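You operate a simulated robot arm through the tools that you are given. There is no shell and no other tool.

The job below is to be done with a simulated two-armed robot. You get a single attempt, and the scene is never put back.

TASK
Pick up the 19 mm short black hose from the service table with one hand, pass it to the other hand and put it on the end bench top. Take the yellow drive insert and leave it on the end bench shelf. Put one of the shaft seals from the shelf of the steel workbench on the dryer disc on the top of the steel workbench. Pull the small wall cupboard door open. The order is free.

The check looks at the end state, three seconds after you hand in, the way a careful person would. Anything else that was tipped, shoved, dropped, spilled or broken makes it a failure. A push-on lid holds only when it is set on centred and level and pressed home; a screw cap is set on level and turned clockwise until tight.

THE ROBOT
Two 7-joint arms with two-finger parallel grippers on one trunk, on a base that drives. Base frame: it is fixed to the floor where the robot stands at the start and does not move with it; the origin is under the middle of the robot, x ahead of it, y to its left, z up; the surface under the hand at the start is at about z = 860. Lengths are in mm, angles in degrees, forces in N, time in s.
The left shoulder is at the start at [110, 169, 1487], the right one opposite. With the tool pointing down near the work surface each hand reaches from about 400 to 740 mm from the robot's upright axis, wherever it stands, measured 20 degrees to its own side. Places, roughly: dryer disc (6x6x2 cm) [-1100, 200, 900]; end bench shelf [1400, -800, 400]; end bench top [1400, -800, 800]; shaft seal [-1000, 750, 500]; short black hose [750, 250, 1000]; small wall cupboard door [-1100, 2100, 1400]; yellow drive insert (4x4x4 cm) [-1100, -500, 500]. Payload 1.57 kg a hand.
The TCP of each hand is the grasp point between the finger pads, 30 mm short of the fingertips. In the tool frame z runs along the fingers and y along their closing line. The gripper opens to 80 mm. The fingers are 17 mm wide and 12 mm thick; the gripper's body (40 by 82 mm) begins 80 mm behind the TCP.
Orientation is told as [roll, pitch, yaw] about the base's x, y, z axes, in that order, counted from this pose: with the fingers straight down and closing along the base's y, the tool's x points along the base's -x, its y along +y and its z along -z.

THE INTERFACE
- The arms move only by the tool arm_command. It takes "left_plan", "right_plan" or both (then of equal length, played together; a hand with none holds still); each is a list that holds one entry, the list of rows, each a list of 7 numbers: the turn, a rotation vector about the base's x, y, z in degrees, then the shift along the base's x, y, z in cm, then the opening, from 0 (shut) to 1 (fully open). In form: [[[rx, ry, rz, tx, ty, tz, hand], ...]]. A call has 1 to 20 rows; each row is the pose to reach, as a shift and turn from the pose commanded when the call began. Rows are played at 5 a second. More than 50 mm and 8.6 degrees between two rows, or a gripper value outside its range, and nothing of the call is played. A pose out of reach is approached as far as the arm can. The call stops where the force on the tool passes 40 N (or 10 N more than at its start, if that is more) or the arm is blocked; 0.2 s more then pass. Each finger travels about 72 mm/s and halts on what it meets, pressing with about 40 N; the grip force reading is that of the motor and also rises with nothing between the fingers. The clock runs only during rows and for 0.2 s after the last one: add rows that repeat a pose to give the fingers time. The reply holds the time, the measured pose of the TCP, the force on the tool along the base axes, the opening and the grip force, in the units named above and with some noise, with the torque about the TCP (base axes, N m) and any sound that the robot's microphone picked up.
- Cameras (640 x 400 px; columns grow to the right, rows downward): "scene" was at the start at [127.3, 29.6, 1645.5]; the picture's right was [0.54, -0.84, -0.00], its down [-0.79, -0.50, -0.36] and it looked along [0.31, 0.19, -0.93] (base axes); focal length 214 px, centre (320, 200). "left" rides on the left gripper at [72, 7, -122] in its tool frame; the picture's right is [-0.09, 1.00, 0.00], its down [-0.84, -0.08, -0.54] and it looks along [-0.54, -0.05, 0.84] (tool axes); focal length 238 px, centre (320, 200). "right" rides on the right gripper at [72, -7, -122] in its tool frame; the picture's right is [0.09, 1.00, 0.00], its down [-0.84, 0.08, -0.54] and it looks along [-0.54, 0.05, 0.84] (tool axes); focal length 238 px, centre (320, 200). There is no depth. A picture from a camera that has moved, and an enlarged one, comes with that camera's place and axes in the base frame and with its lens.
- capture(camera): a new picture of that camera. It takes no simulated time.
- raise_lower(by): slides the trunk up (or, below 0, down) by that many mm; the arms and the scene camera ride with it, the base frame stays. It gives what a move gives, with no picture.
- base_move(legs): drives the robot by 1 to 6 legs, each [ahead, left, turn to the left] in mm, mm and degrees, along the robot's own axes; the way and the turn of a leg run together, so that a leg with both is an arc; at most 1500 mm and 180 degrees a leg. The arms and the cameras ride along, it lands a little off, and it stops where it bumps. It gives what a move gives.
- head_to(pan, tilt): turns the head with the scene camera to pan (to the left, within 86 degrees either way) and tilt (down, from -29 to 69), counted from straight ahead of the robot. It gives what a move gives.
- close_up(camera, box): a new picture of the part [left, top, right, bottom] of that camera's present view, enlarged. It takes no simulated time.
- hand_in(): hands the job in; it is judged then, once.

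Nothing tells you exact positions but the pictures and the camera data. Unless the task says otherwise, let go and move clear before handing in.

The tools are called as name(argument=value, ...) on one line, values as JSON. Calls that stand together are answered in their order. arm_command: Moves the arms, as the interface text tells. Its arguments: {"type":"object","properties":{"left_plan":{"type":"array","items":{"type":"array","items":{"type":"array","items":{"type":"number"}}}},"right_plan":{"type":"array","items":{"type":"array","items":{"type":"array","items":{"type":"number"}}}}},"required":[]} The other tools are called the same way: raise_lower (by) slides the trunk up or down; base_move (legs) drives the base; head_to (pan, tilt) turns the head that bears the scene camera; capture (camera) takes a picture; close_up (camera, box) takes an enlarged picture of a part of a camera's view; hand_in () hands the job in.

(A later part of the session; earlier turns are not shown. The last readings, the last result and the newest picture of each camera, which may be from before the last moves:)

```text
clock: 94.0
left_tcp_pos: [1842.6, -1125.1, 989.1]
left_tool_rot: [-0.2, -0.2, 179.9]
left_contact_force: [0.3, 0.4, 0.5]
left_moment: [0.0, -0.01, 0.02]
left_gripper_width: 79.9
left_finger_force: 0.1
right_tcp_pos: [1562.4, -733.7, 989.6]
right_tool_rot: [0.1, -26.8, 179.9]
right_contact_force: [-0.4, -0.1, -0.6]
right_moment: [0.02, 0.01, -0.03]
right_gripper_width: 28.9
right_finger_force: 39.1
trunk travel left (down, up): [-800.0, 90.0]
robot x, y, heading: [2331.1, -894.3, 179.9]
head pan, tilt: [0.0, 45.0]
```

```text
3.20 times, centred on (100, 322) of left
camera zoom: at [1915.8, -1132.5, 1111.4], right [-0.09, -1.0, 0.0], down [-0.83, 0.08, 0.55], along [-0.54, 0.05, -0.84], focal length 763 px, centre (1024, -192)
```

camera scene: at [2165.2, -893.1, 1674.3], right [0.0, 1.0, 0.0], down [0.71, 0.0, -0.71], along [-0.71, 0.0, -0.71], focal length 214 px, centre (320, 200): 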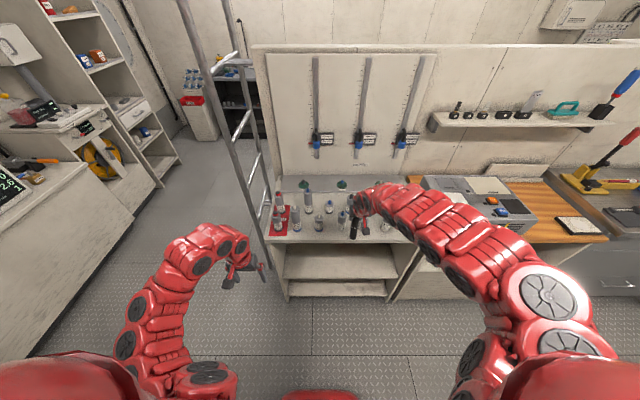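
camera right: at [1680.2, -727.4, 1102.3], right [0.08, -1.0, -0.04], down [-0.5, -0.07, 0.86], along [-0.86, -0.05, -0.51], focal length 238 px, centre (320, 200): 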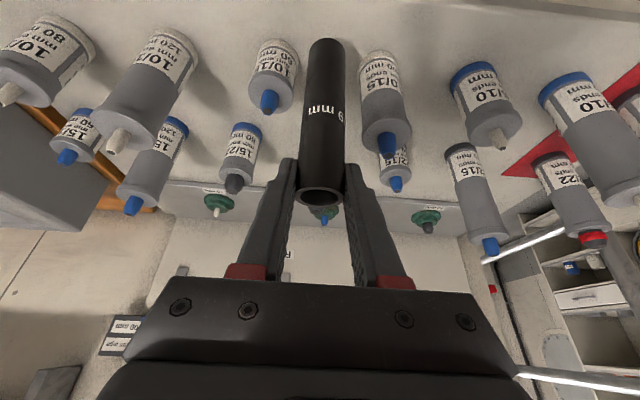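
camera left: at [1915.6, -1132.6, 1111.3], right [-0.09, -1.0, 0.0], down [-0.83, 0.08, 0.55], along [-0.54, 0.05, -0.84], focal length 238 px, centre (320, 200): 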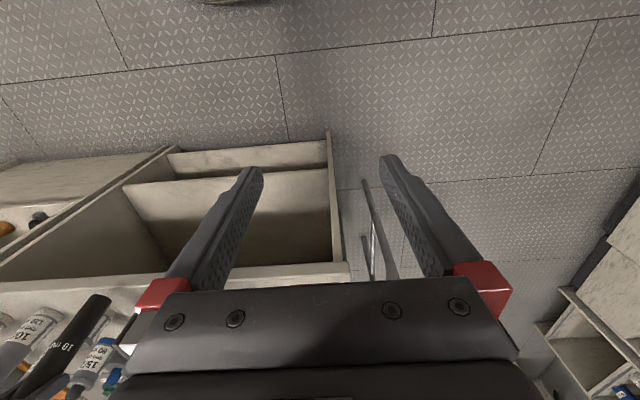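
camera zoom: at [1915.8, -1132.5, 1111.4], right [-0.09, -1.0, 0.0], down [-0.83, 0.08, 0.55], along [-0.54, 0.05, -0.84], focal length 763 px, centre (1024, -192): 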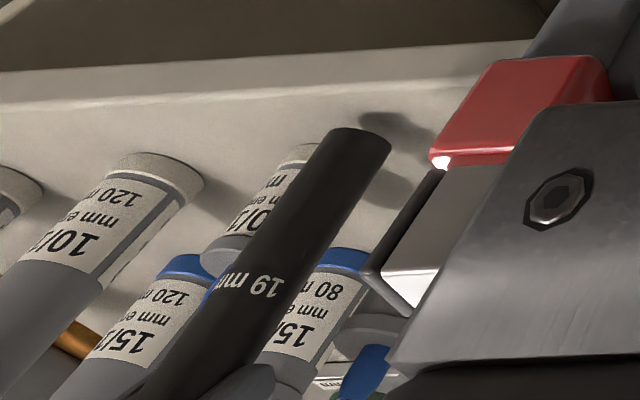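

arm_command(right_plan=[[[0, 0, 0, 0, 0, -0.3, 0], [0, 0, 0, 0, 0, -0.6, 0], [0, 0, 0, 0, 0, -0.8, 0]]])

close_up(camera="right", box=[240, 20, 420, 132])

close_up(camera="left", box=[0, 260, 200, 385])

```text
clock: 94.8
left_tcp_pos: [1843.3, -1124.7, 989.9]
left_tool_rot: [-0.3, -0.2, 179.9]
left_contact_force: [-0.4, 0.2, -0.2]
left_moment: [0.02, 0.03, 0.0]
left_gripper_width: 80.2
left_finger_force: 0.0
right_tcp_pos: [1562.3, -733.4, 981.6]
right_tool_rot: [0.1, -26.9, 179.8]
right_contact_force: [0.7, -1.0, -0.6]
right_moment: [-0.02, 0.01, -0.03]
right_gripper_width: 28.7
right_finger_force: 39.0
trunk travel left (down, up): [-800.0, 90.0]
robot x, y, heading: [2327.0, -893.5, 179.7]
head pan, tilt: [0.0, 45.0]
```

```text
3.56 times, centred on (330, 76) of right
camera zoom: at [1681.2, -727.4, 1058.5], right [0.08, -1.0, -0.04], down [-0.5, -0.07, 0.86], along [-0.86, -0.05, -0.51], focal length 848 px, centre (284, 641)
```

zoom: 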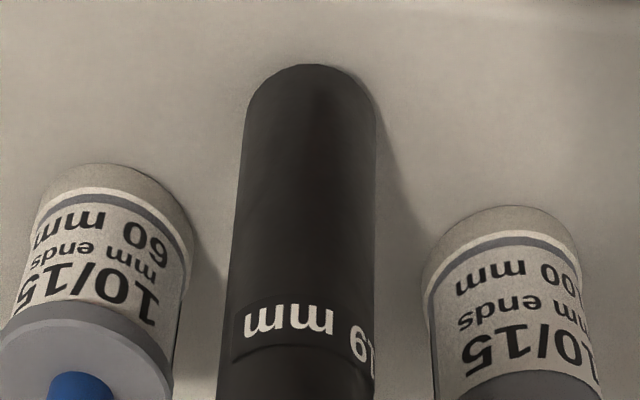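

```text
3.20 times, centred on (100, 322) of left
camera zoom: at [1915.9, -1132.5, 1111.4], right [-0.09, -1.0, 0.0], down [-0.83, 0.08, 0.55], along [-0.54, 0.05, -0.84], focal length 763 px, centre (1024, -192)
```

zoom: 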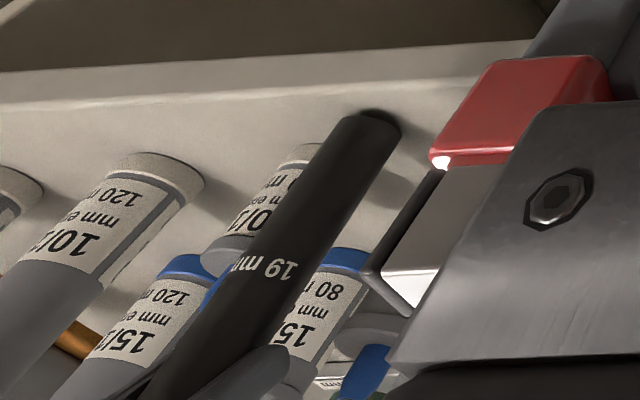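

arm_command(right_plan=[[[0, 0, 0, 0, 0, -0.15, 0], [0, 0, 0, 0, 0, -0.3, 0]]])

close_up(camera="left", box=[0, 260, 200, 385])

```text
clock: 95.4
left_tcp_pos: [1842.6, -1124.2, 988.1]
left_tool_rot: [-0.2, -0.1, 179.9]
left_contact_force: [0.2, -0.3, 0.7]
left_moment: [0.0, 0.03, -0.01]
left_gripper_width: 80.1
left_finger_force: 0.1
right_tcp_pos: [1561.8, -733.5, 979.8]
right_tool_rot: [0.2, -26.9, 179.8]
right_contact_force: [0.1, -0.2, 0.1]
right_moment: [0.01, -0.02, 0.01]
right_gripper_width: 28.9
right_finger_force: 38.8
trunk travel left (down, up): [-800.0, 90.0]
robot x, y, heading: [2329.1, -893.9, 180.0]
head pan, tilt: [0.0, 45.0]
```

```text
3.20 times, centred on (100, 322) of left
camera zoom: at [1915.9, -1132.5, 1111.4], right [-0.09, -1.0, 0.0], down [-0.83, 0.08, 0.55], along [-0.54, 0.05, -0.84], focal length 763 px, centre (1024, -192)
```

zoom: 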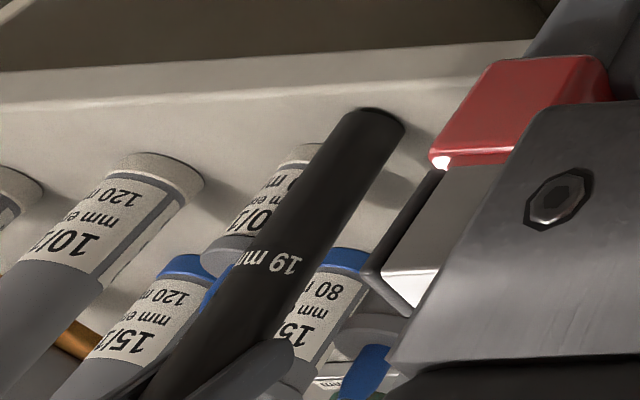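

arm_command(right_plan=[[[0, 0, 0, 0, 0, -0.15, 0], [0, 0, 0, 0, 0, -0.3, 0]]])

close_up(camera="left", box=[0, 260, 200, 385])

close_up(camera="right", box=[240, 20, 420, 132])

```text
clock: 96.0
left_tcp_pos: [1843.8, -1125.3, 990.2]
left_tool_rot: [-0.4, -0.4, 179.7]
left_contact_force: [-0.4, -0.2, 0.1]
left_moment: [-0.03, 0.0, 0.02]
left_gripper_width: 80.2
left_finger_force: 0.2
right_tcp_pos: [1562.5, -733.8, 978.6]
right_tool_rot: [0.1, -27.1, 179.9]
right_contact_force: [1.2, 1.6, 12.7]
right_moment: [0.26, 0.01, -0.03]
right_gripper_width: 28.9
right_finger_force: 38.8
trunk travel left (down, up): [-800.0, 90.0]
robot x, y, heading: [2331.2, -890.9, 179.9]
head pan, tilt: [0.0, 45.0]
```

```text
3.20 times, centred on (100, 322) of left
camera zoom: at [1917.5, -1132.6, 1112.3], right [-0.09, -1.0, 0.0], down [-0.83, 0.08, 0.55], along [-0.54, 0.05, -0.84], focal length 763 px, centre (1024, -192)
```

zoom: 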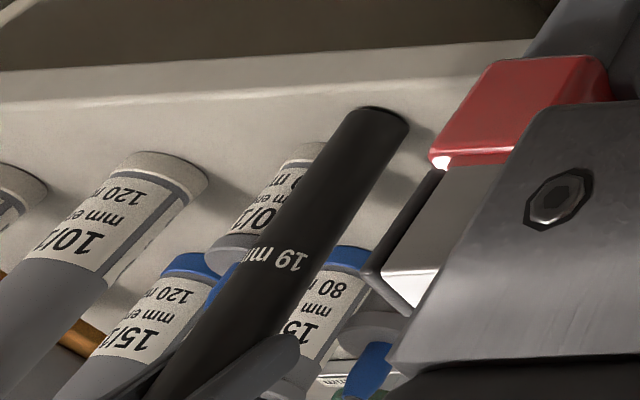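

```text
3.56 times, centred on (330, 76) of right
camera zoom: at [1681.7, -727.7, 1054.7], right [0.08, -1.0, -0.04], down [-0.5, -0.08, 0.86], along [-0.86, -0.05, -0.5], focal length 848 px, centre (284, 641)
```

zoom: 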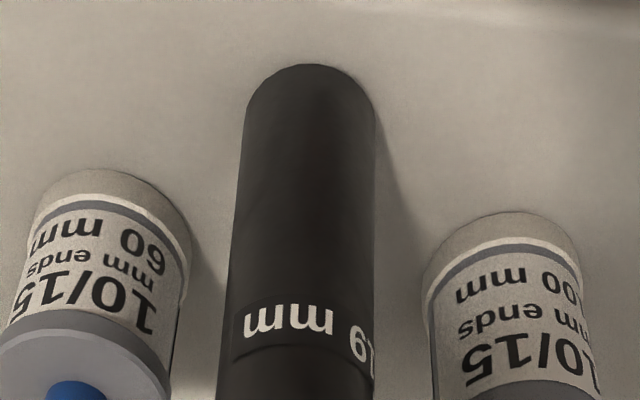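

Contact: 12.7 N upward, hose standing nearly flush. I'll open the right fingers slightly in steps and withdraw straight up.

arm_command(right_plan=[[[0, 0, 0, 0, 0, 0, 0.36], [0, 0, 0, 0, 0, 0, 0.4], [0, 0, 0, 0, 0, 0, 0.45], [0, 0, 0, 0, 0, 0, 0.5], [0, 0, 0, 0, 0, 0, 0.5]]])

close_up(camera="right", box=[220, 20, 440, 157])

close_up(camera="left", box=[0, 260, 200, 385])

```text
clock: 97.2
left_tcp_pos: [1842.9, -1124.7, 987.7]
left_tool_rot: [-0.2, -0.3, 179.8]
left_contact_force: [-0.6, 0.5, -0.1]
left_moment: [0.01, -0.01, 0.01]
left_gripper_width: 79.9
left_finger_force: 0.0
right_tcp_pos: [1562.2, -734.6, 977.3]
right_tool_rot: [0.1, -26.9, 179.7]
right_contact_force: [0.0, -0.4, 0.7]
right_moment: [-0.01, 0.02, 0.01]
right_gripper_width: 40.0
right_finger_force: 0.1
trunk travel left (down, up): [-800.0, 90.0]
robot x, y, heading: [2324.3, -894.4, 179.9]
head pan, tilt: [0.0, 45.0]
```

```text
2.91 times, centred on (330, 88) of right
camera zoom: at [1681.1, -727.7, 1052.5], right [0.08, -1.0, -0.04], down [-0.5, -0.07, 0.86], along [-0.86, -0.05, -0.51], focal length 693 px, centre (291, 524)
```

zoom: 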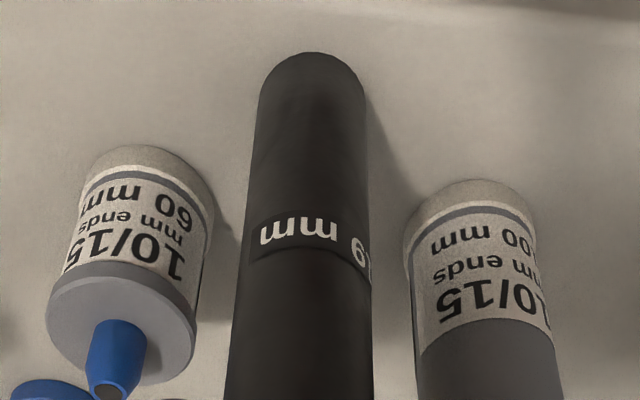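

```text
3.20 times, centred on (100, 322) of left
camera zoom: at [1916.0, -1132.5, 1111.5], right [-0.09, -1.0, 0.0], down [-0.83, 0.08, 0.55], along [-0.54, 0.05, -0.84], focal length 763 px, centre (1024, -192)
```

zoom: 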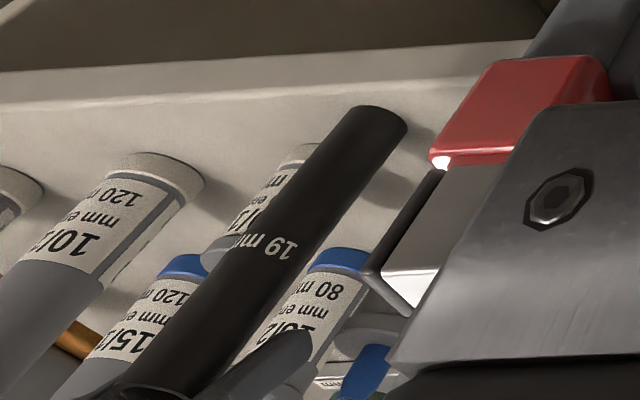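

capture(camera="right")

```text
taken
camera right: at [1681.1, -727.7, 1052.5], right [0.08, -1.0, -0.04], down [-0.5, -0.07, 0.86], along [-0.86, -0.05, -0.51], focal length 238 px, centre (320, 200)
```

right: 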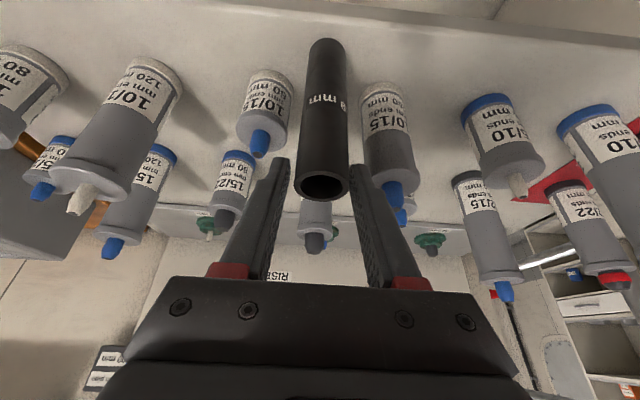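

The hose stands free between the open fingers. Lifting the hand straight up.

arm_command(right_plan=[[[0, 0, 0, 0, 0, 1, 0.5], [0, 0, 0, 0, 0, 2, 0.5], [0, 0, 0, 0, 0, 3, 0.5], [0, 0, 0, 0, 0, 4, 0.5], [0, 0, 0, 0, 0, 5, 0.5]]])

capture(camera="right")

close_up(camera="left", box=[0, 260, 200, 385])

```text
clock: 98.4
left_tcp_pos: [1843.7, -1124.0, 990.3]
left_tool_rot: [-0.2, -0.2, 180.0]
left_contact_force: [0.0, -0.1, 0.1]
left_moment: [0.03, 0.03, 0.0]
left_gripper_width: 79.9
left_finger_force: 0.1
right_tcp_pos: [1562.1, -733.5, 1027.1]
right_tool_rot: [0.2, -26.9, 179.7]
right_contact_force: [0.3, 1.1, 0.2]
right_moment: [0.03, 0.03, 0.02]
right_gripper_width: 40.0
right_finger_force: 0.0
trunk travel left (down, up): [-800.0, 90.0]
robot x, y, heading: [2329.2, -892.7, 180.0]
head pan, tilt: [0.0, 45.0]
```

```text
taken
camera right: at [1681.8, -726.9, 1102.6], right [0.08, -1.0, -0.04], down [-0.5, -0.07, 0.86], along [-0.86, -0.05, -0.51], focal length 238 px, centre (320, 200)
```

right: 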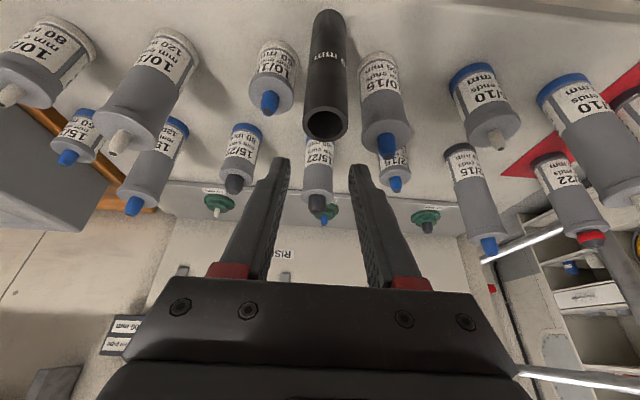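

```text
3.20 times, centred on (100, 322) of left
camera zoom: at [1916.5, -1132.1, 1111.8], right [-0.09, -1.0, 0.0], down [-0.83, 0.08, 0.55], along [-0.54, 0.05, -0.84], focal length 763 px, centre (1024, -192)
```

zoom: 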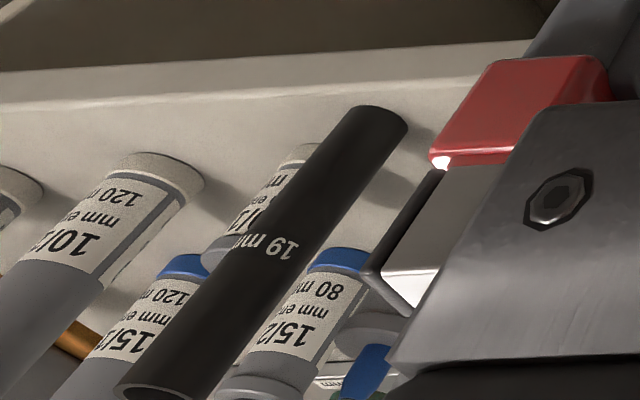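

Hose is standing on the end bench by itself. Backing away, then looking at the bench shelf where the yellow insert will go.

base_move(legs=[[-170, 0, 0]])

capture(camera="scene")

close_up(camera="scene", box=[240, 160, 440, 285])

capture(camera="left")

```text
clock: 99.9
left_tcp_pos: [2010.3, -1124.7, 988.0]
left_tool_rot: [-0.3, -0.3, 179.9]
left_contact_force: [0.6, 0.5, 0.7]
left_moment: [-0.02, -0.02, 0.03]
left_gripper_width: 80.1
left_finger_force: 0.1
right_tcp_pos: [1731.0, -734.0, 1025.5]
right_tool_rot: [0.1, -26.8, 179.8]
right_contact_force: [0.1, 0.4, -0.3]
right_moment: [-0.02, -0.01, -0.02]
right_gripper_width: 40.1
right_finger_force: 0.0
trunk travel left (down, up): [-800.0, 90.0]
robot x, y, heading: [2496.2, -894.7, 179.9]
head pan, tilt: [0.0, 45.0]
```

```text
taken
camera scene: at [2332.8, -893.3, 1674.1], right [0.0, 1.0, 0.0], down [0.71, 0.0, -0.71], along [-0.71, 0.0, -0.71], focal length 214 px, centre (320, 200)
```

scene: 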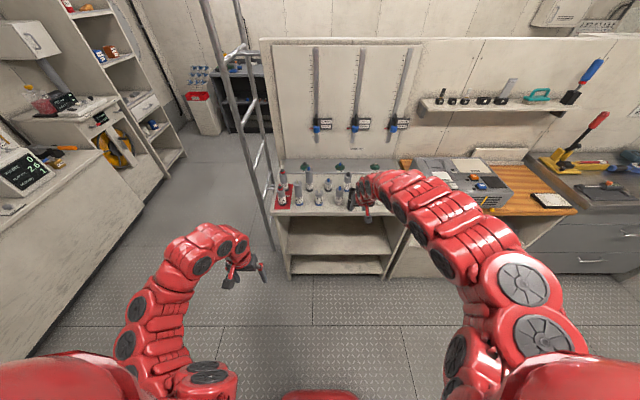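

```text
3.20 times, centred on (340, 222) of scene
camera zoom: at [2332.8, -893.3, 1674.1], right [0.0, 1.0, 0.0], down [0.71, 0.0, -0.71], along [-0.71, 0.0, -0.71], focal length 686 px, centre (256, 128)
```

zoom: 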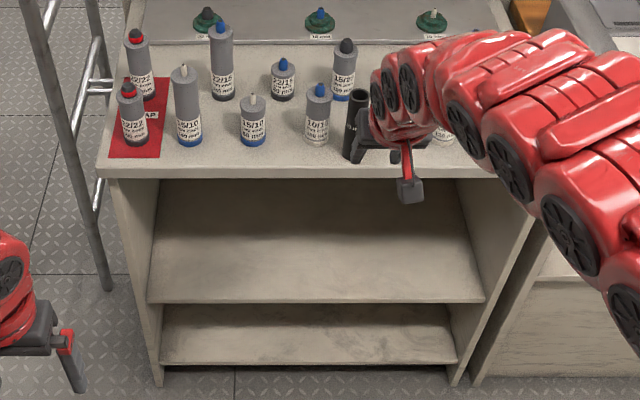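

```text
taken
camera left: at [2083.6, -1132.6, 1110.9], right [-0.09, -1.0, 0.0], down [-0.83, 0.08, 0.54], along [-0.54, 0.05, -0.84], focal length 238 px, centre (320, 200)
```

left: 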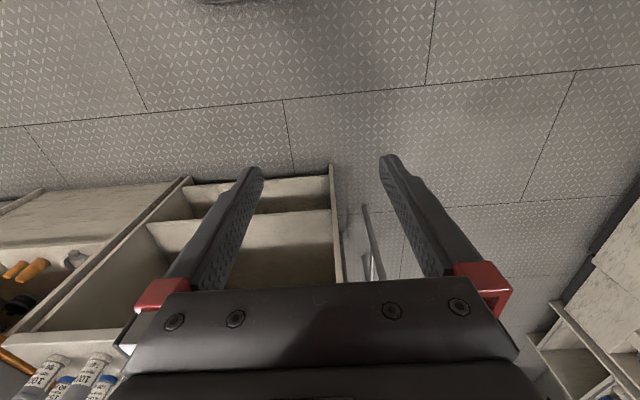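

The mid shelf of the end bench is empty, at about z ≈ 435. Now I bring the right hand back to its travel pose and drive around to the steel workbench side.

arm_command(right_plan=[[[0, 0, 0, 3, 0, 0, 0.5], [0, -6, 0, 6, 1, -1, 0.5], [0, -12, 0, 9, 2, -3, 0.5], [0, -18, 0, 12, 3, -5, 0.5], [0, -24, 0, 15, 4, -7, 0.5], [0, -27, 0, 17, 5, -9.5, 0.5]]])

close_up(camera="scene", box=[240, 160, 440, 285])

base_move(legs=[[0, 1110, 0], [1400, 0, 0], [1350, 0, 0]])

head_to(pan=-35, tilt=30)

capture(camera="scene")

```text
clock: 101.3
left_tcp_pos: [2012.1, -1123.9, 988.6]
left_tool_rot: [-0.3, -0.2, 179.9]
left_contact_force: [0.7, 0.4, -0.5]
left_moment: [0.01, 0.02, 0.01]
left_gripper_width: 80.2
left_finger_force: 0.0
right_tcp_pos: [1901.0, -683.0, 931.2]
right_tool_rot: [0.1, 0.3, 179.9]
right_contact_force: [0.2, 0.2, -0.5]
right_moment: [-0.01, -0.02, 0.03]
right_gripper_width: 40.0
right_finger_force: 0.1
right hand out of reach, approached as far as the arm can: row 1, 2, 3, 4, 5
trunk travel left (down, up): [-800.0, 90.0]
robot x, y, heading: [2495.4, -893.3, 180.1]
head pan, tilt: [0.0, 45.0]
```

```text
3.20 times, centred on (340, 222) of scene
camera zoom: at [2334.5, -892.6, 1674.3], right [0.0, 1.0, 0.0], down [0.71, 0.0, -0.71], along [-0.71, 0.0, -0.71], focal length 686 px, centre (256, 128)
```

zoom: 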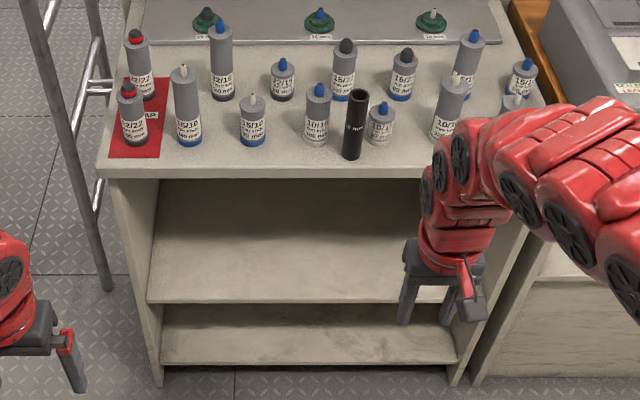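

```text
clock: 119.9
left_tcp_pos: [-741.8, -2247.3, 987.6]
left_tool_rot: [-0.1, -0.2, -179.7]
left_contact_force: [0.4, -0.2, 0.0]
left_moment: [0.0, -0.02, 0.01]
left_gripper_width: 79.9
left_finger_force: 0.0
right_tcp_pos: [-855.7, -1806.4, 932.7]
right_tool_rot: [0.1, 0.1, -179.7]
right_contact_force: [-0.3, -0.7, -0.6]
right_moment: [0.0, 0.0, -0.03]
right_gripper_width: 40.1
right_finger_force: 0.1
trunk travel left (down, up): [-800.0, 90.0]
robot x, y, heading: [-259.9, -2013.4, -179.6]
head pan, tilt: [0.0, 45.0]
```

```text
clock: 120.9
left_tcp_pos: [-743.0, -2247.9, 988.5]
left_tool_rot: [-0.2, -0.3, -179.5]
left_contact_force: [-0.5, 0.4, 0.3]
left_moment: [0.0, 0.05, 0.01]
left_gripper_width: 79.7
left_finger_force: 0.1
right_tcp_pos: [-856.7, -1807.0, 932.1]
right_tool_rot: [0.2, 0.1, -179.7]
right_contact_force: [-0.7, 0.3, 0.8]
right_moment: [-0.03, 0.01, -0.03]
right_gripper_width: 40.2
right_finger_force: 0.0
trunk travel left (down, up): [-800.0, 90.0]
robot x, y, heading: [-259.9, -2011.1, -179.8]
head pan, tilt: [-35.0, 30.0]
```

```text
taken
camera scene: at [-414.1, -1961.2, 1696.9], right [0.57, 0.82, 0.0], down [0.41, -0.28, -0.87], along [-0.71, 0.49, -0.5], focal length 214 px, centre (320, 200)
```

scene: 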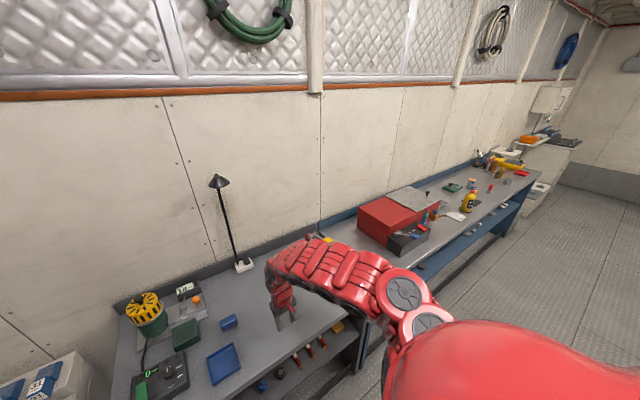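

The hose stands well on the end bench. I'm now by the workbench row, with the right hand over its edge, so I back off first and then strafe along to y ≈ -500 to find the yellow insert.

base_move(legs=[[-190, 0, 0], [0, -1400, 0]])

head_to(pan=0, tilt=50)

capture(camera="scene")

head_to(pan=-50, tilt=40)

capture(camera="scene")

```text
clock: 128.9
left_tcp_pos: [-559.6, -867.2, 989.3]
left_tool_rot: [-0.1, -0.1, -179.7]
left_contact_force: [0.5, 0.1, 1.0]
left_moment: [0.01, 0.0, 0.01]
left_gripper_width: 79.8
left_finger_force: 0.0
right_tcp_pos: [-672.7, -428.1, 932.5]
right_tool_rot: [0.0, 0.1, -179.9]
right_contact_force: [0.2, 0.3, 0.1]
right_moment: [-0.01, 0.01, 0.01]
right_gripper_width: 40.3
right_finger_force: 0.0
trunk travel left (down, up): [-800.0, 90.0]
robot x, y, heading: [-73.4, -631.5, -179.9]
head pan, tilt: [-35.0, 30.0]
```

```text
clock: 129.9
left_tcp_pos: [-558.5, -866.1, 989.6]
left_tool_rot: [-0.2, -0.2, -179.7]
left_contact_force: [0.7, 0.1, 0.3]
left_moment: [0.0, 0.02, 0.02]
left_gripper_width: 79.9
left_finger_force: 0.0
right_tcp_pos: [-672.4, -427.4, 930.8]
right_tool_rot: [0.1, 0.1, -179.8]
right_contact_force: [-0.2, 0.1, 1.8]
right_moment: [-0.03, 0.02, 0.0]
right_gripper_width: 40.0
right_finger_force: 0.0
trunk travel left (down, up): [-800.0, 90.0]
robot x, y, heading: [-77.4, -631.1, -179.9]
head pan, tilt: [0.0, 50.0]
```

```text
taken
camera scene: at [-233.4, -633.8, 1667.5], right [0.0, 1.0, 0.0], down [0.77, 0.0, -0.64], along [-0.64, 0.0, -0.77], focal length 214 px, centre (320, 200)
```

scene: 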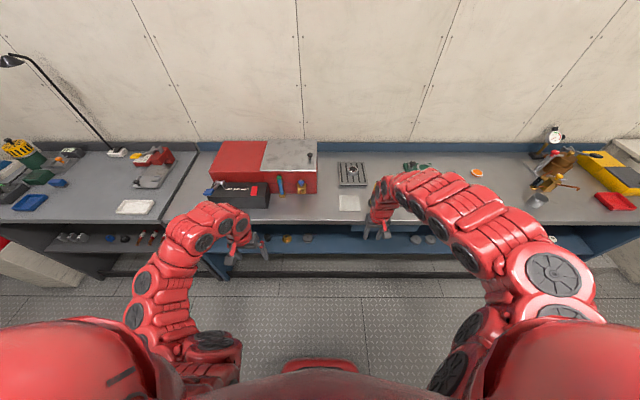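

```text
clock: 131.1
left_tcp_pos: [-559.7, -866.6, 988.8]
left_tool_rot: [-0.1, -0.2, -179.7]
left_contact_force: [0.0, 0.9, -0.2]
left_moment: [0.04, -0.03, -0.01]
left_gripper_width: 80.1
left_finger_force: 0.0
right_tcp_pos: [-674.4, -428.0, 931.6]
right_tool_rot: [0.1, 0.1, -179.8]
right_contact_force: [0.4, 0.1, 0.1]
right_moment: [-0.01, -0.01, 0.01]
right_gripper_width: 39.8
right_finger_force: 0.1
trunk travel left (down, up): [-800.0, 90.0]
robot x, y, heading: [-77.8, -635.5, -179.6]
head pan, tilt: [-50.0, 40.0]
```

```text
taken
camera scene: at [-211.4, -568.7, 1681.6], right [0.76, 0.65, 0.0], down [0.42, -0.49, -0.77], along [-0.5, 0.58, -0.64], focal length 214 px, centre (320, 200)
```

scene: 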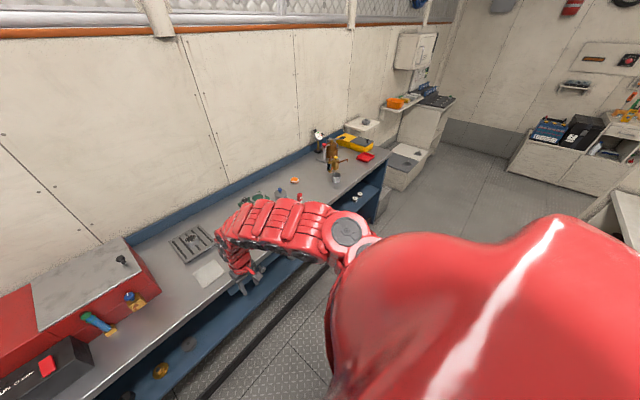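

head_to(pan=0, tilt=50)

close_up(camera="scene", box=[200, 140, 440, 290])

close_up(camera="scene", box=[400, 120, 640, 270])

capture(camera="right")

capture(camera="left")

```text
clock: 132.3
left_tcp_pos: [-558.5, -869.1, 989.7]
left_tool_rot: [-0.2, -0.2, -179.6]
left_contact_force: [-0.1, 0.3, 0.2]
left_moment: [0.02, -0.01, 0.0]
left_gripper_width: 80.1
left_finger_force: 0.1
right_tcp_pos: [-672.6, -426.5, 931.1]
right_tool_rot: [0.1, 0.0, -179.9]
right_contact_force: [-0.1, 0.3, -0.3]
right_moment: [0.02, 0.0, 0.03]
right_gripper_width: 39.9
right_finger_force: 0.1
trunk travel left (down, up): [-800.0, 90.0]
robot x, y, heading: [-74.2, -634.2, -179.9]
head pan, tilt: [0.0, 50.0]
```

```text
2.67 times, centred on (320, 215) of scene
camera zoom: at [-233.4, -633.8, 1667.5], right [0.0, 1.0, 0.0], down [0.77, 0.0, -0.64], along [-0.64, 0.0, -0.77], focal length 572 px, centre (320, 160)
```

zoom: 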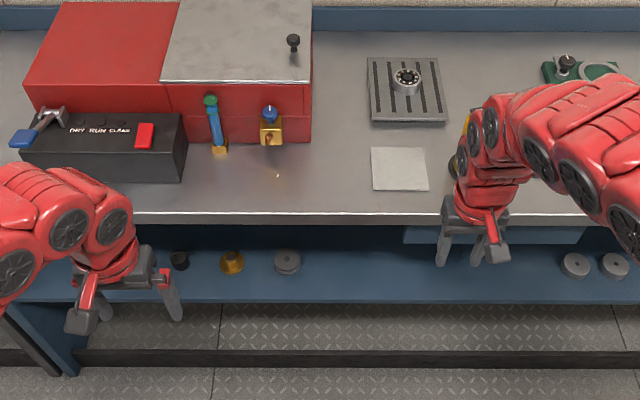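

```text
2.67 times, centred on (520, 195) of scene
camera zoom: at [-233.4, -633.8, 1667.5], right [0.0, 1.0, 0.0], down [0.77, 0.0, -0.64], along [-0.64, 0.0, -0.77], focal length 572 px, centre (-213, 213)
```

zoom: 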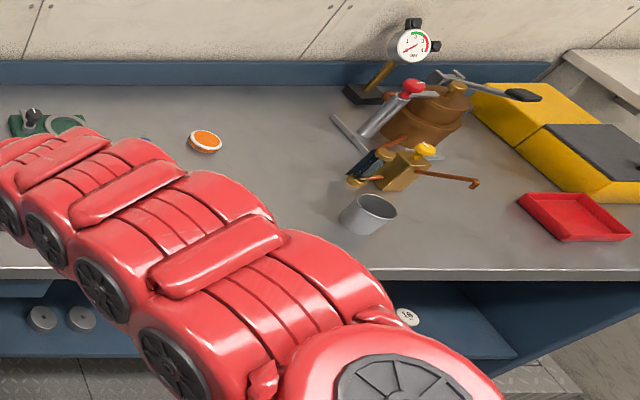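

```text
taken
camera right: at [-601.4, -420.2, 1053.4], right [0.1, -1.0, 0.0], down [-0.84, -0.08, 0.54], along [-0.54, -0.05, -0.84], focal length 238 px, centre (320, 200)
```

right: 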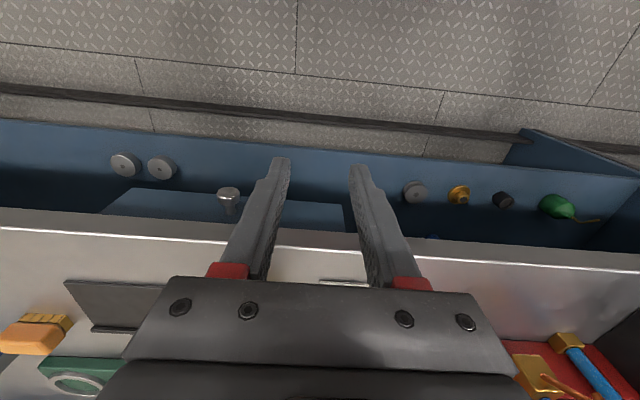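

```text
taken
camera left: at [-486.0, -874.9, 1111.5], right [-0.09, -1.0, 0.0], down [-0.83, 0.07, 0.55], along [-0.54, 0.05, -0.84], focal length 238 px, centre (320, 200)
```

left: 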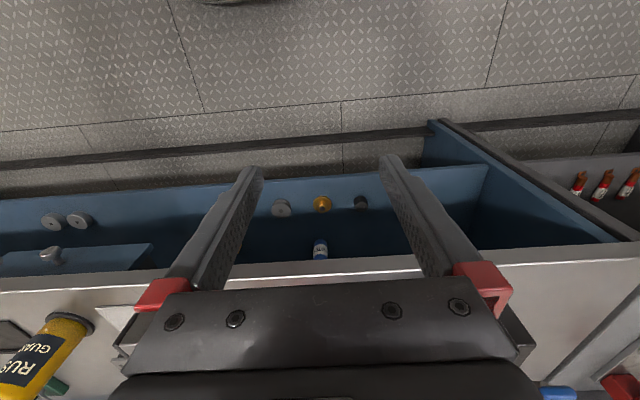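

The steel workbench is in front of me: on its shelf I see black, yellow and grey inserts at y ≈ -900…-700, the yellow one at about [-898, -836, 500]; the orange-rimmed disc on top at about [-1078, 202] is the dryer disc. I'll move the right hand aside, tilt the left hand forward, and lower the trunk.

arm_command(right_plan=[[[0, 0, 0, 0, 4, 0, 0.5], [0, 0, 0, 3, 8, 0, 0.5], [0, 0, 0, 6, 12, 0, 0.5], [0, 0, 0, 9, 16, 0, 0.5], [0, 0, 0, 12, 20, 0, 0.5], [0, 0, 0, 15, 23, 0, 0.5], [0, 0, 0, 17, 25, 0, 0.5]]], left_plan=[[[0, 0, 0, -2, 0, 2, 1], [0, 8, 0, -4, 0, 4, 1], [0, 16, 0, -6, 0, 5, 1], [0, 24, 0, -8, 0, 5, 1], [0, 32, 0, -10, 0, 5, 1], [0, 40, 0, -12, 0, 5, 1], [0, 48, 0, -13, 0, 5, 1]]])

capture(camera="scene")

```text
clock: 133.9
left_tcp_pos: [-687.4, -867.0, 1039.7]
left_tool_rot: [-0.5, -48.3, -179.6]
left_contact_force: [0.0, 0.6, -0.2]
left_moment: [0.03, 0.02, 0.04]
left_gripper_width: 79.8
left_finger_force: 0.0
left hand out of reach, approached as far as the arm can: row 1
right_tcp_pos: [-530.5, -160.9, 905.0]
right_tool_rot: [0.1, 0.1, -179.6]
right_contact_force: [0.4, 0.5, -0.5]
right_moment: [0.02, 0.02, 0.01]
right_gripper_width: 39.8
right_finger_force: 0.0
right hand out of reach, approached as far as the arm can: row 2, 3, 4, 5, 6, 7
trunk travel left (down, up): [-800.0, 90.0]
robot x, y, heading: [-76.2, -634.7, -180.1]
head pan, tilt: [0.0, 50.0]
```

```text
taken
camera scene: at [-232.0, -633.4, 1667.6], right [0.0, 1.0, 0.0], down [0.77, 0.0, -0.64], along [-0.64, 0.0, -0.77], focal length 214 px, centre (320, 200)
```

scene: 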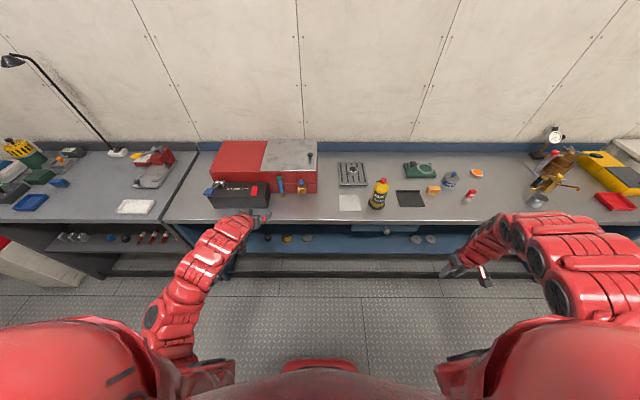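

raise_lower(by=-400)

capture(camera="left")

capture(camera="scene")

```text
clock: 137.7
left_tcp_pos: [-689.1, -866.4, 639.5]
left_tool_rot: [-0.5, -48.2, -179.5]
left_contact_force: [-0.3, -0.2, -0.1]
left_moment: [0.02, 0.0, 0.0]
left_gripper_width: 80.2
left_finger_force: 0.1
right_tcp_pos: [-531.8, -161.1, 504.1]
right_tool_rot: [0.0, 0.2, -179.8]
right_contact_force: [0.0, 0.4, 0.0]
right_moment: [-0.02, -0.02, -0.02]
right_gripper_width: 39.8
right_finger_force: 0.2
trunk travel left (down, up): [-400.0, 490.0]
robot x, y, heading: [-74.7, -633.5, -179.7]
head pan, tilt: [0.0, 50.0]
```

```text
taken
camera left: at [-549.2, -874.8, 667.5], right [-0.06, -1.0, 0.06], down [-0.15, 0.07, 0.99], along [-0.99, 0.05, -0.16], focal length 238 px, centre (320, 200)
```

left: 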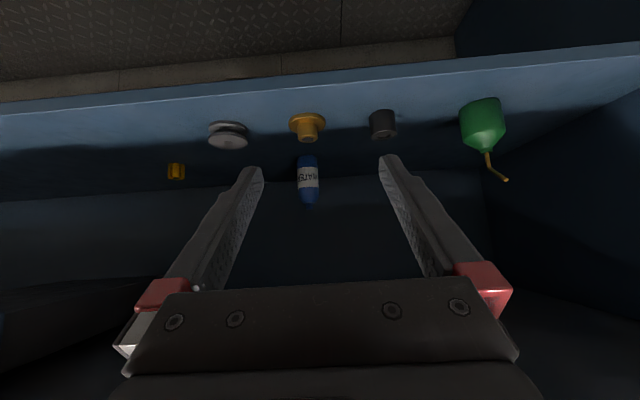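

```text
taken
camera scene: at [-233.2, -633.8, 1267.5], right [0.0, 1.0, 0.0], down [0.77, 0.0, -0.64], along [-0.64, 0.0, -0.77], focal length 214 px, centre (320, 200)
```

scene: 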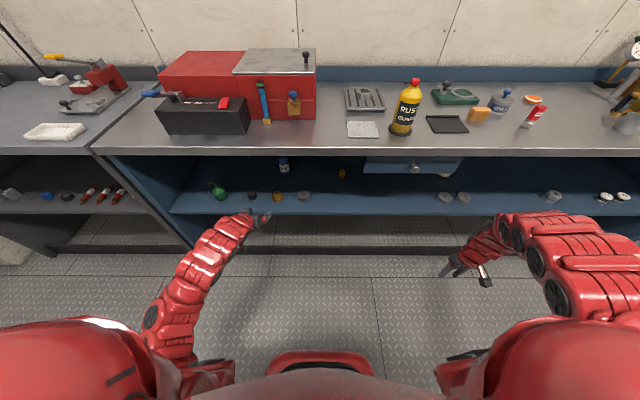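

Two yellowish things are visible: a flanged one in the front and a smaller one deeper in near [-1050, -530], which fits the given place better. Zooming in to tell them apart.

close_up(camera="left", box=[120, 90, 360, 240])

close_up(camera="left", box=[150, 150, 210, 188])

close_up(camera="scene", box=[190, 140, 390, 240])

close_up(camera="scene", box=[420, 150, 640, 260])

```text
2.67 times, centred on (240, 165) of left
camera zoom: at [-549.2, -874.8, 667.5], right [-0.06, -1.0, 0.06], down [-0.15, 0.07, 0.99], along [-0.99, 0.05, -0.16], focal length 636 px, centre (533, 293)
```

zoom: 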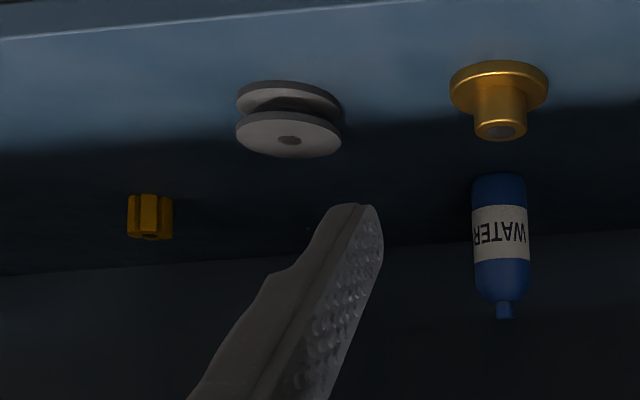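

```text
10.53 times, centred on (180, 169) of left
camera zoom: at [-549.2, -874.8, 667.5], right [-0.06, -1.0, 0.06], down [-0.15, 0.07, 0.99], along [-0.99, 0.05, -0.16], focal length 2509 px, centre (1794, 526)
```

zoom: 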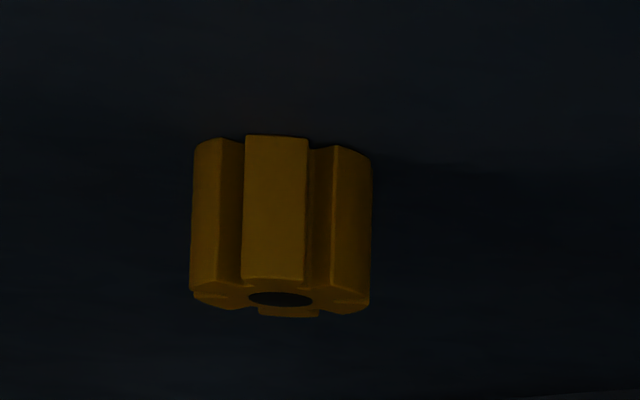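

```text
3.20 times, centred on (290, 190) of scene
camera zoom: at [-233.2, -633.8, 1267.5], right [0.0, 1.0, 0.0], down [0.77, 0.0, -0.64], along [-0.64, 0.0, -0.77], focal length 686 px, centre (416, 232)
```

zoom: 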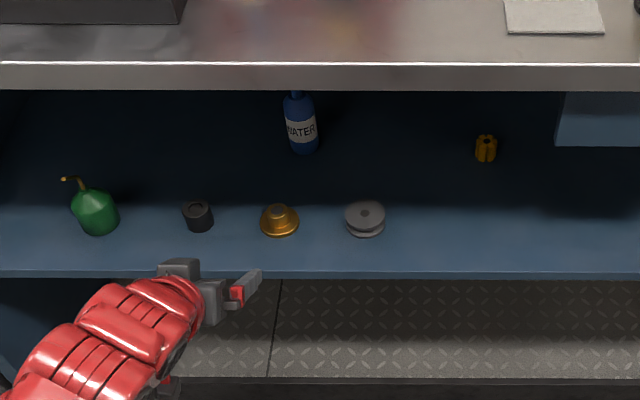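

```text
2.91 times, centred on (530, 205) of scene
camera zoom: at [-233.2, -633.8, 1267.5], right [0.0, 1.0, 0.0], down [0.77, 0.0, -0.64], along [-0.64, 0.0, -0.77], focal length 624 px, centre (-291, 186)
```

zoom: 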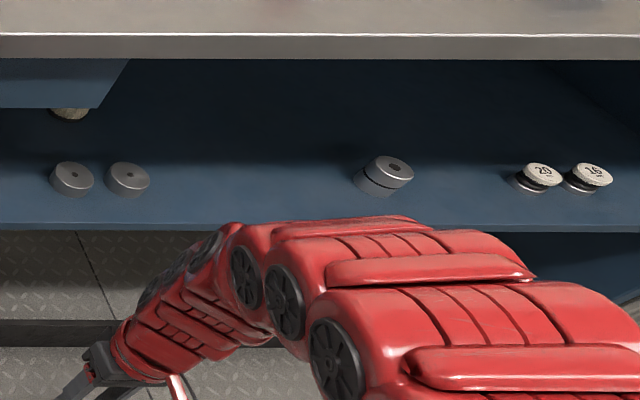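

The star-shaped yellow piece at about [-1047, -527, 500] is the drive insert (the gold one in front is a flanged bush). The shaft seals are the white-topped discs "20" and "16" near y ≈ 700–780. I'll strafe a little right, pre-shape the left hand (lower, more level, turned slightly right) and then enter under the bench.

base_move(legs=[[0, -134, 0]])

arm_command(left_plan=[[[0, 3, -4, 0, 5, -1, 1], [0.2, 6, -8, 0, 9, -2, 1], [0.9, 9, -12, 0, 13, -4, 1], [0.9, 9, -12, 0, 14.5, -4, 1]]])

capture(camera="left")

capture(camera="scene")

```text
clock: 139.0
left_tcp_pos: [-689.2, -733.0, 638.6]
left_tool_rot: [-0.5, -48.3, -179.6]
left_contact_force: [-1.0, -0.7, 0.3]
left_moment: [-0.04, 0.0, 0.0]
left_gripper_width: 80.2
left_finger_force: 0.1
right_tcp_pos: [-532.2, -27.0, 504.0]
right_tool_rot: [0.2, 0.2, -179.7]
right_contact_force: [0.4, 0.1, 0.2]
right_moment: [0.0, 0.01, -0.01]
right_gripper_width: 39.8
right_finger_force: 0.0
trunk travel left (down, up): [-400.0, 490.0]
robot x, y, heading: [-74.0, -498.7, -179.9]
head pan, tilt: [0.0, 50.0]
```

```text
refused: row 1 steps farther than a row can; nothing moved
```

```text
taken
camera left: at [-550.0, -740.1, 667.8], right [-0.06, -1.0, 0.06], down [-0.15, 0.07, 0.99], along [-0.99, 0.05, -0.16], focal length 238 px, centre (320, 200)
```

left: 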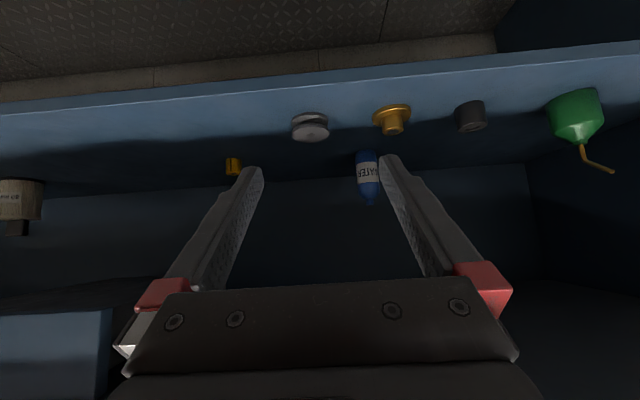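

```text
taken
camera scene: at [-233.8, -498.7, 1267.4], right [0.0, 1.0, 0.0], down [0.77, 0.0, -0.64], along [-0.64, 0.0, -0.77], focal length 214 px, centre (320, 200)
```

scene: 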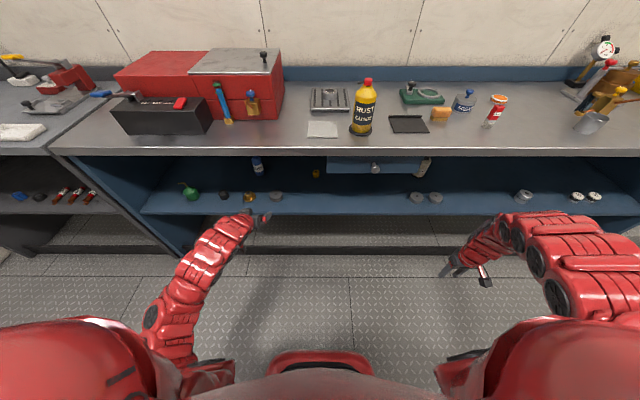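

arm_command(left_plan=[[[0, 3, -4, 0, 4, -1, 1], [0.2, 6, -8, 0, 8, -2, 1], [0.9, 9, -12, 0, 12, -3, 1], [0.9, 9, -12, 0, 14.5, -4, 1]]])

capture(camera="left")

close_up(camera="scene", box=[200, 130, 440, 280])

```text
clock: 140.0
left_tcp_pos: [-689.5, -588.3, 598.9]
left_tool_rot: [-0.6, -57.2, 168.3]
left_contact_force: [-0.3, 0.5, -0.4]
left_moment: [0.02, -0.01, 0.0]
left_gripper_width: 80.2
left_finger_force: 0.0
right_tcp_pos: [-532.5, -28.1, 504.5]
right_tool_rot: [0.1, 0.2, -179.8]
right_contact_force: [-0.2, 0.0, 0.0]
right_moment: [0.0, 0.0, 0.01]
right_gripper_width: 39.9
right_finger_force: 0.0
trunk travel left (down, up): [-400.0, 490.0]
robot x, y, heading: [-77.3, -495.1, -179.7]
head pan, tilt: [0.0, 50.0]
```

```text
taken
camera left: at [-551.9, -625.3, 605.5], right [-0.26, -0.96, 0.07], down [0.02, 0.07, 1.0], along [-0.97, 0.26, 0.0], focal length 238 px, centre (320, 200)
```

left: 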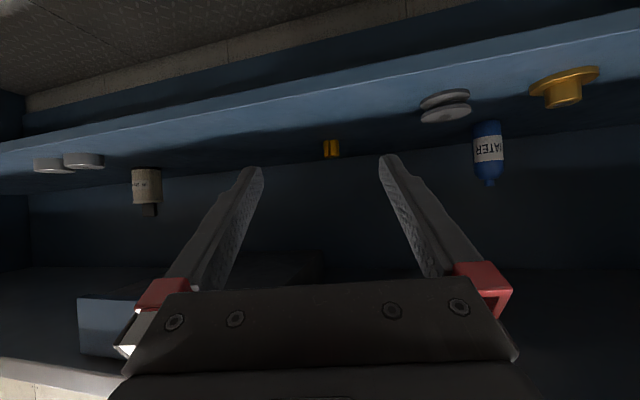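

```text
2.67 times, centred on (320, 205) of scene
camera zoom: at [-233.8, -499.6, 1267.4], right [0.0, 1.0, 0.0], down [0.77, 0.0, -0.64], along [-0.64, 0.0, -0.77], focal length 572 px, centre (320, 187)
```

zoom: 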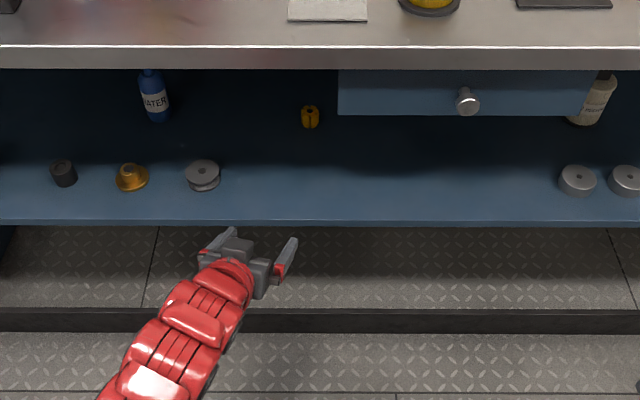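

The insert is lined up ahead at [-1046, -526, 500]. Driving forward 120 mm so the left hand enters under the bench top.

base_move(legs=[[120, 0, 0]])

capture(camera="left")

capture(camera="scene")

```text
clock: 141.2
left_tcp_pos: [-809.9, -589.6, 599.1]
left_tool_rot: [-0.6, -57.3, 168.6]
left_contact_force: [-0.1, 0.3, -0.5]
left_moment: [0.02, 0.0, 0.01]
left_gripper_width: 80.1
left_finger_force: 0.0
right_tcp_pos: [-650.3, -27.5, 503.3]
right_tool_rot: [0.2, 0.2, -179.9]
right_contact_force: [-0.5, 0.0, 0.1]
right_moment: [0.0, -0.01, -0.02]
right_gripper_width: 39.8
right_finger_force: 0.0
trunk travel left (down, up): [-400.0, 490.0]
robot x, y, heading: [-197.8, -499.5, -180.0]
head pan, tilt: [0.0, 50.0]
```

```text
taken
camera left: at [-672.0, -626.4, 605.2], right [-0.26, -0.96, 0.07], down [0.02, 0.07, 1.0], along [-0.97, 0.26, 0.0], focal length 238 px, centre (320, 200)
```

left: 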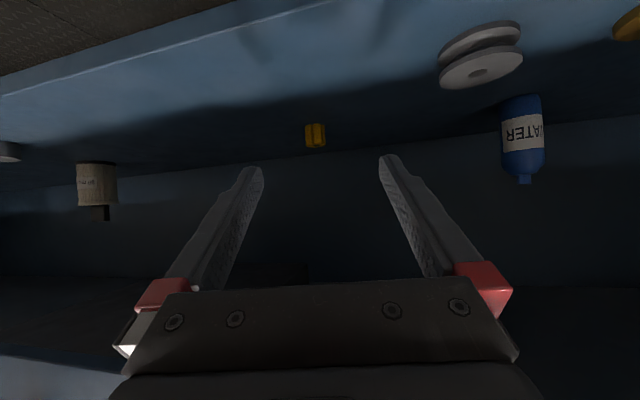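

```text
taken
camera scene: at [-354.5, -500.3, 1267.3], right [0.0, 1.0, 0.0], down [0.77, 0.0, -0.64], along [-0.64, 0.0, -0.77], focal length 214 px, centre (320, 200)
```

scene: 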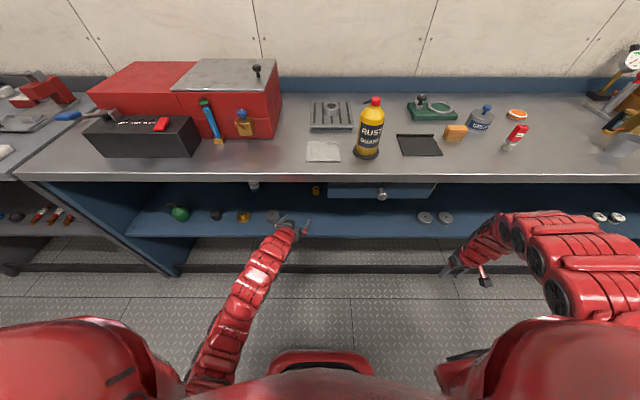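

arm_command(left_plan=[[[0, 0, 0, -4.5, 1.4, -1, 1], [0, 0, 0, -9, 2.8, -2, 1], [0, 0, 0, -13, 4, -3, 1], [0, 0, 0, -14.8, 4.6, -3.4, 1]]])

capture(camera="left")

close_up(camera="left", box=[220, 50, 420, 175])

```text
clock: 142.2
left_tcp_pos: [-957.7, -544.0, 566.1]
left_tool_rot: [-0.5, -57.4, 168.3]
left_contact_force: [1.1, -0.1, -0.3]
left_moment: [0.0, -0.03, 0.02]
left_gripper_width: 79.8
left_finger_force: 0.1
right_tcp_pos: [-650.6, -27.7, 503.8]
right_tool_rot: [0.0, 0.1, -179.8]
right_contact_force: [0.1, -0.6, -0.4]
right_moment: [0.02, 0.0, 0.02]
right_gripper_width: 39.8
right_finger_force: 0.1
trunk travel left (down, up): [-400.0, 490.0]
robot x, y, heading: [-194.6, -499.3, -179.7]
head pan, tilt: [0.0, 50.0]
```

```text
taken
camera left: at [-820.6, -580.4, 571.6], right [-0.26, -0.96, 0.07], down [0.02, 0.07, 1.0], along [-0.97, 0.26, 0.0], focal length 238 px, centre (320, 200)
```

left: 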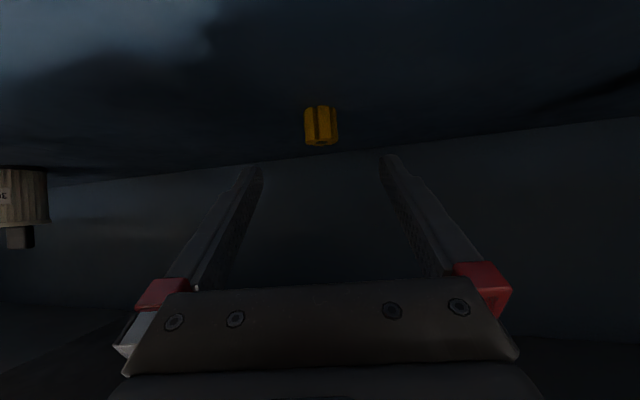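

```text
3.20 times, centred on (320, 112) of left
camera zoom: at [-820.6, -580.4, 571.6], right [-0.26, -0.96, 0.07], down [0.02, 0.07, 1.0], along [-0.97, 0.26, 0.0], focal length 763 px, centre (320, 480)
```

zoom: 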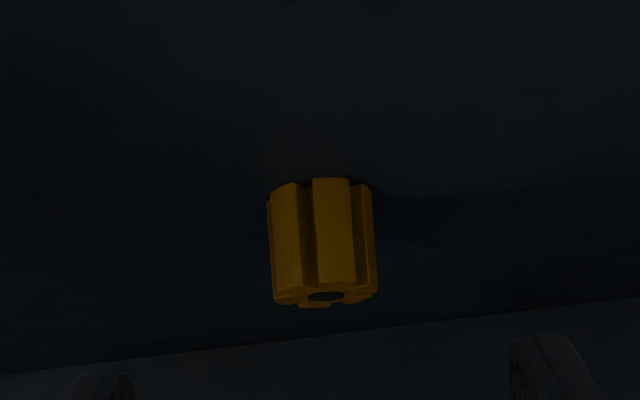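

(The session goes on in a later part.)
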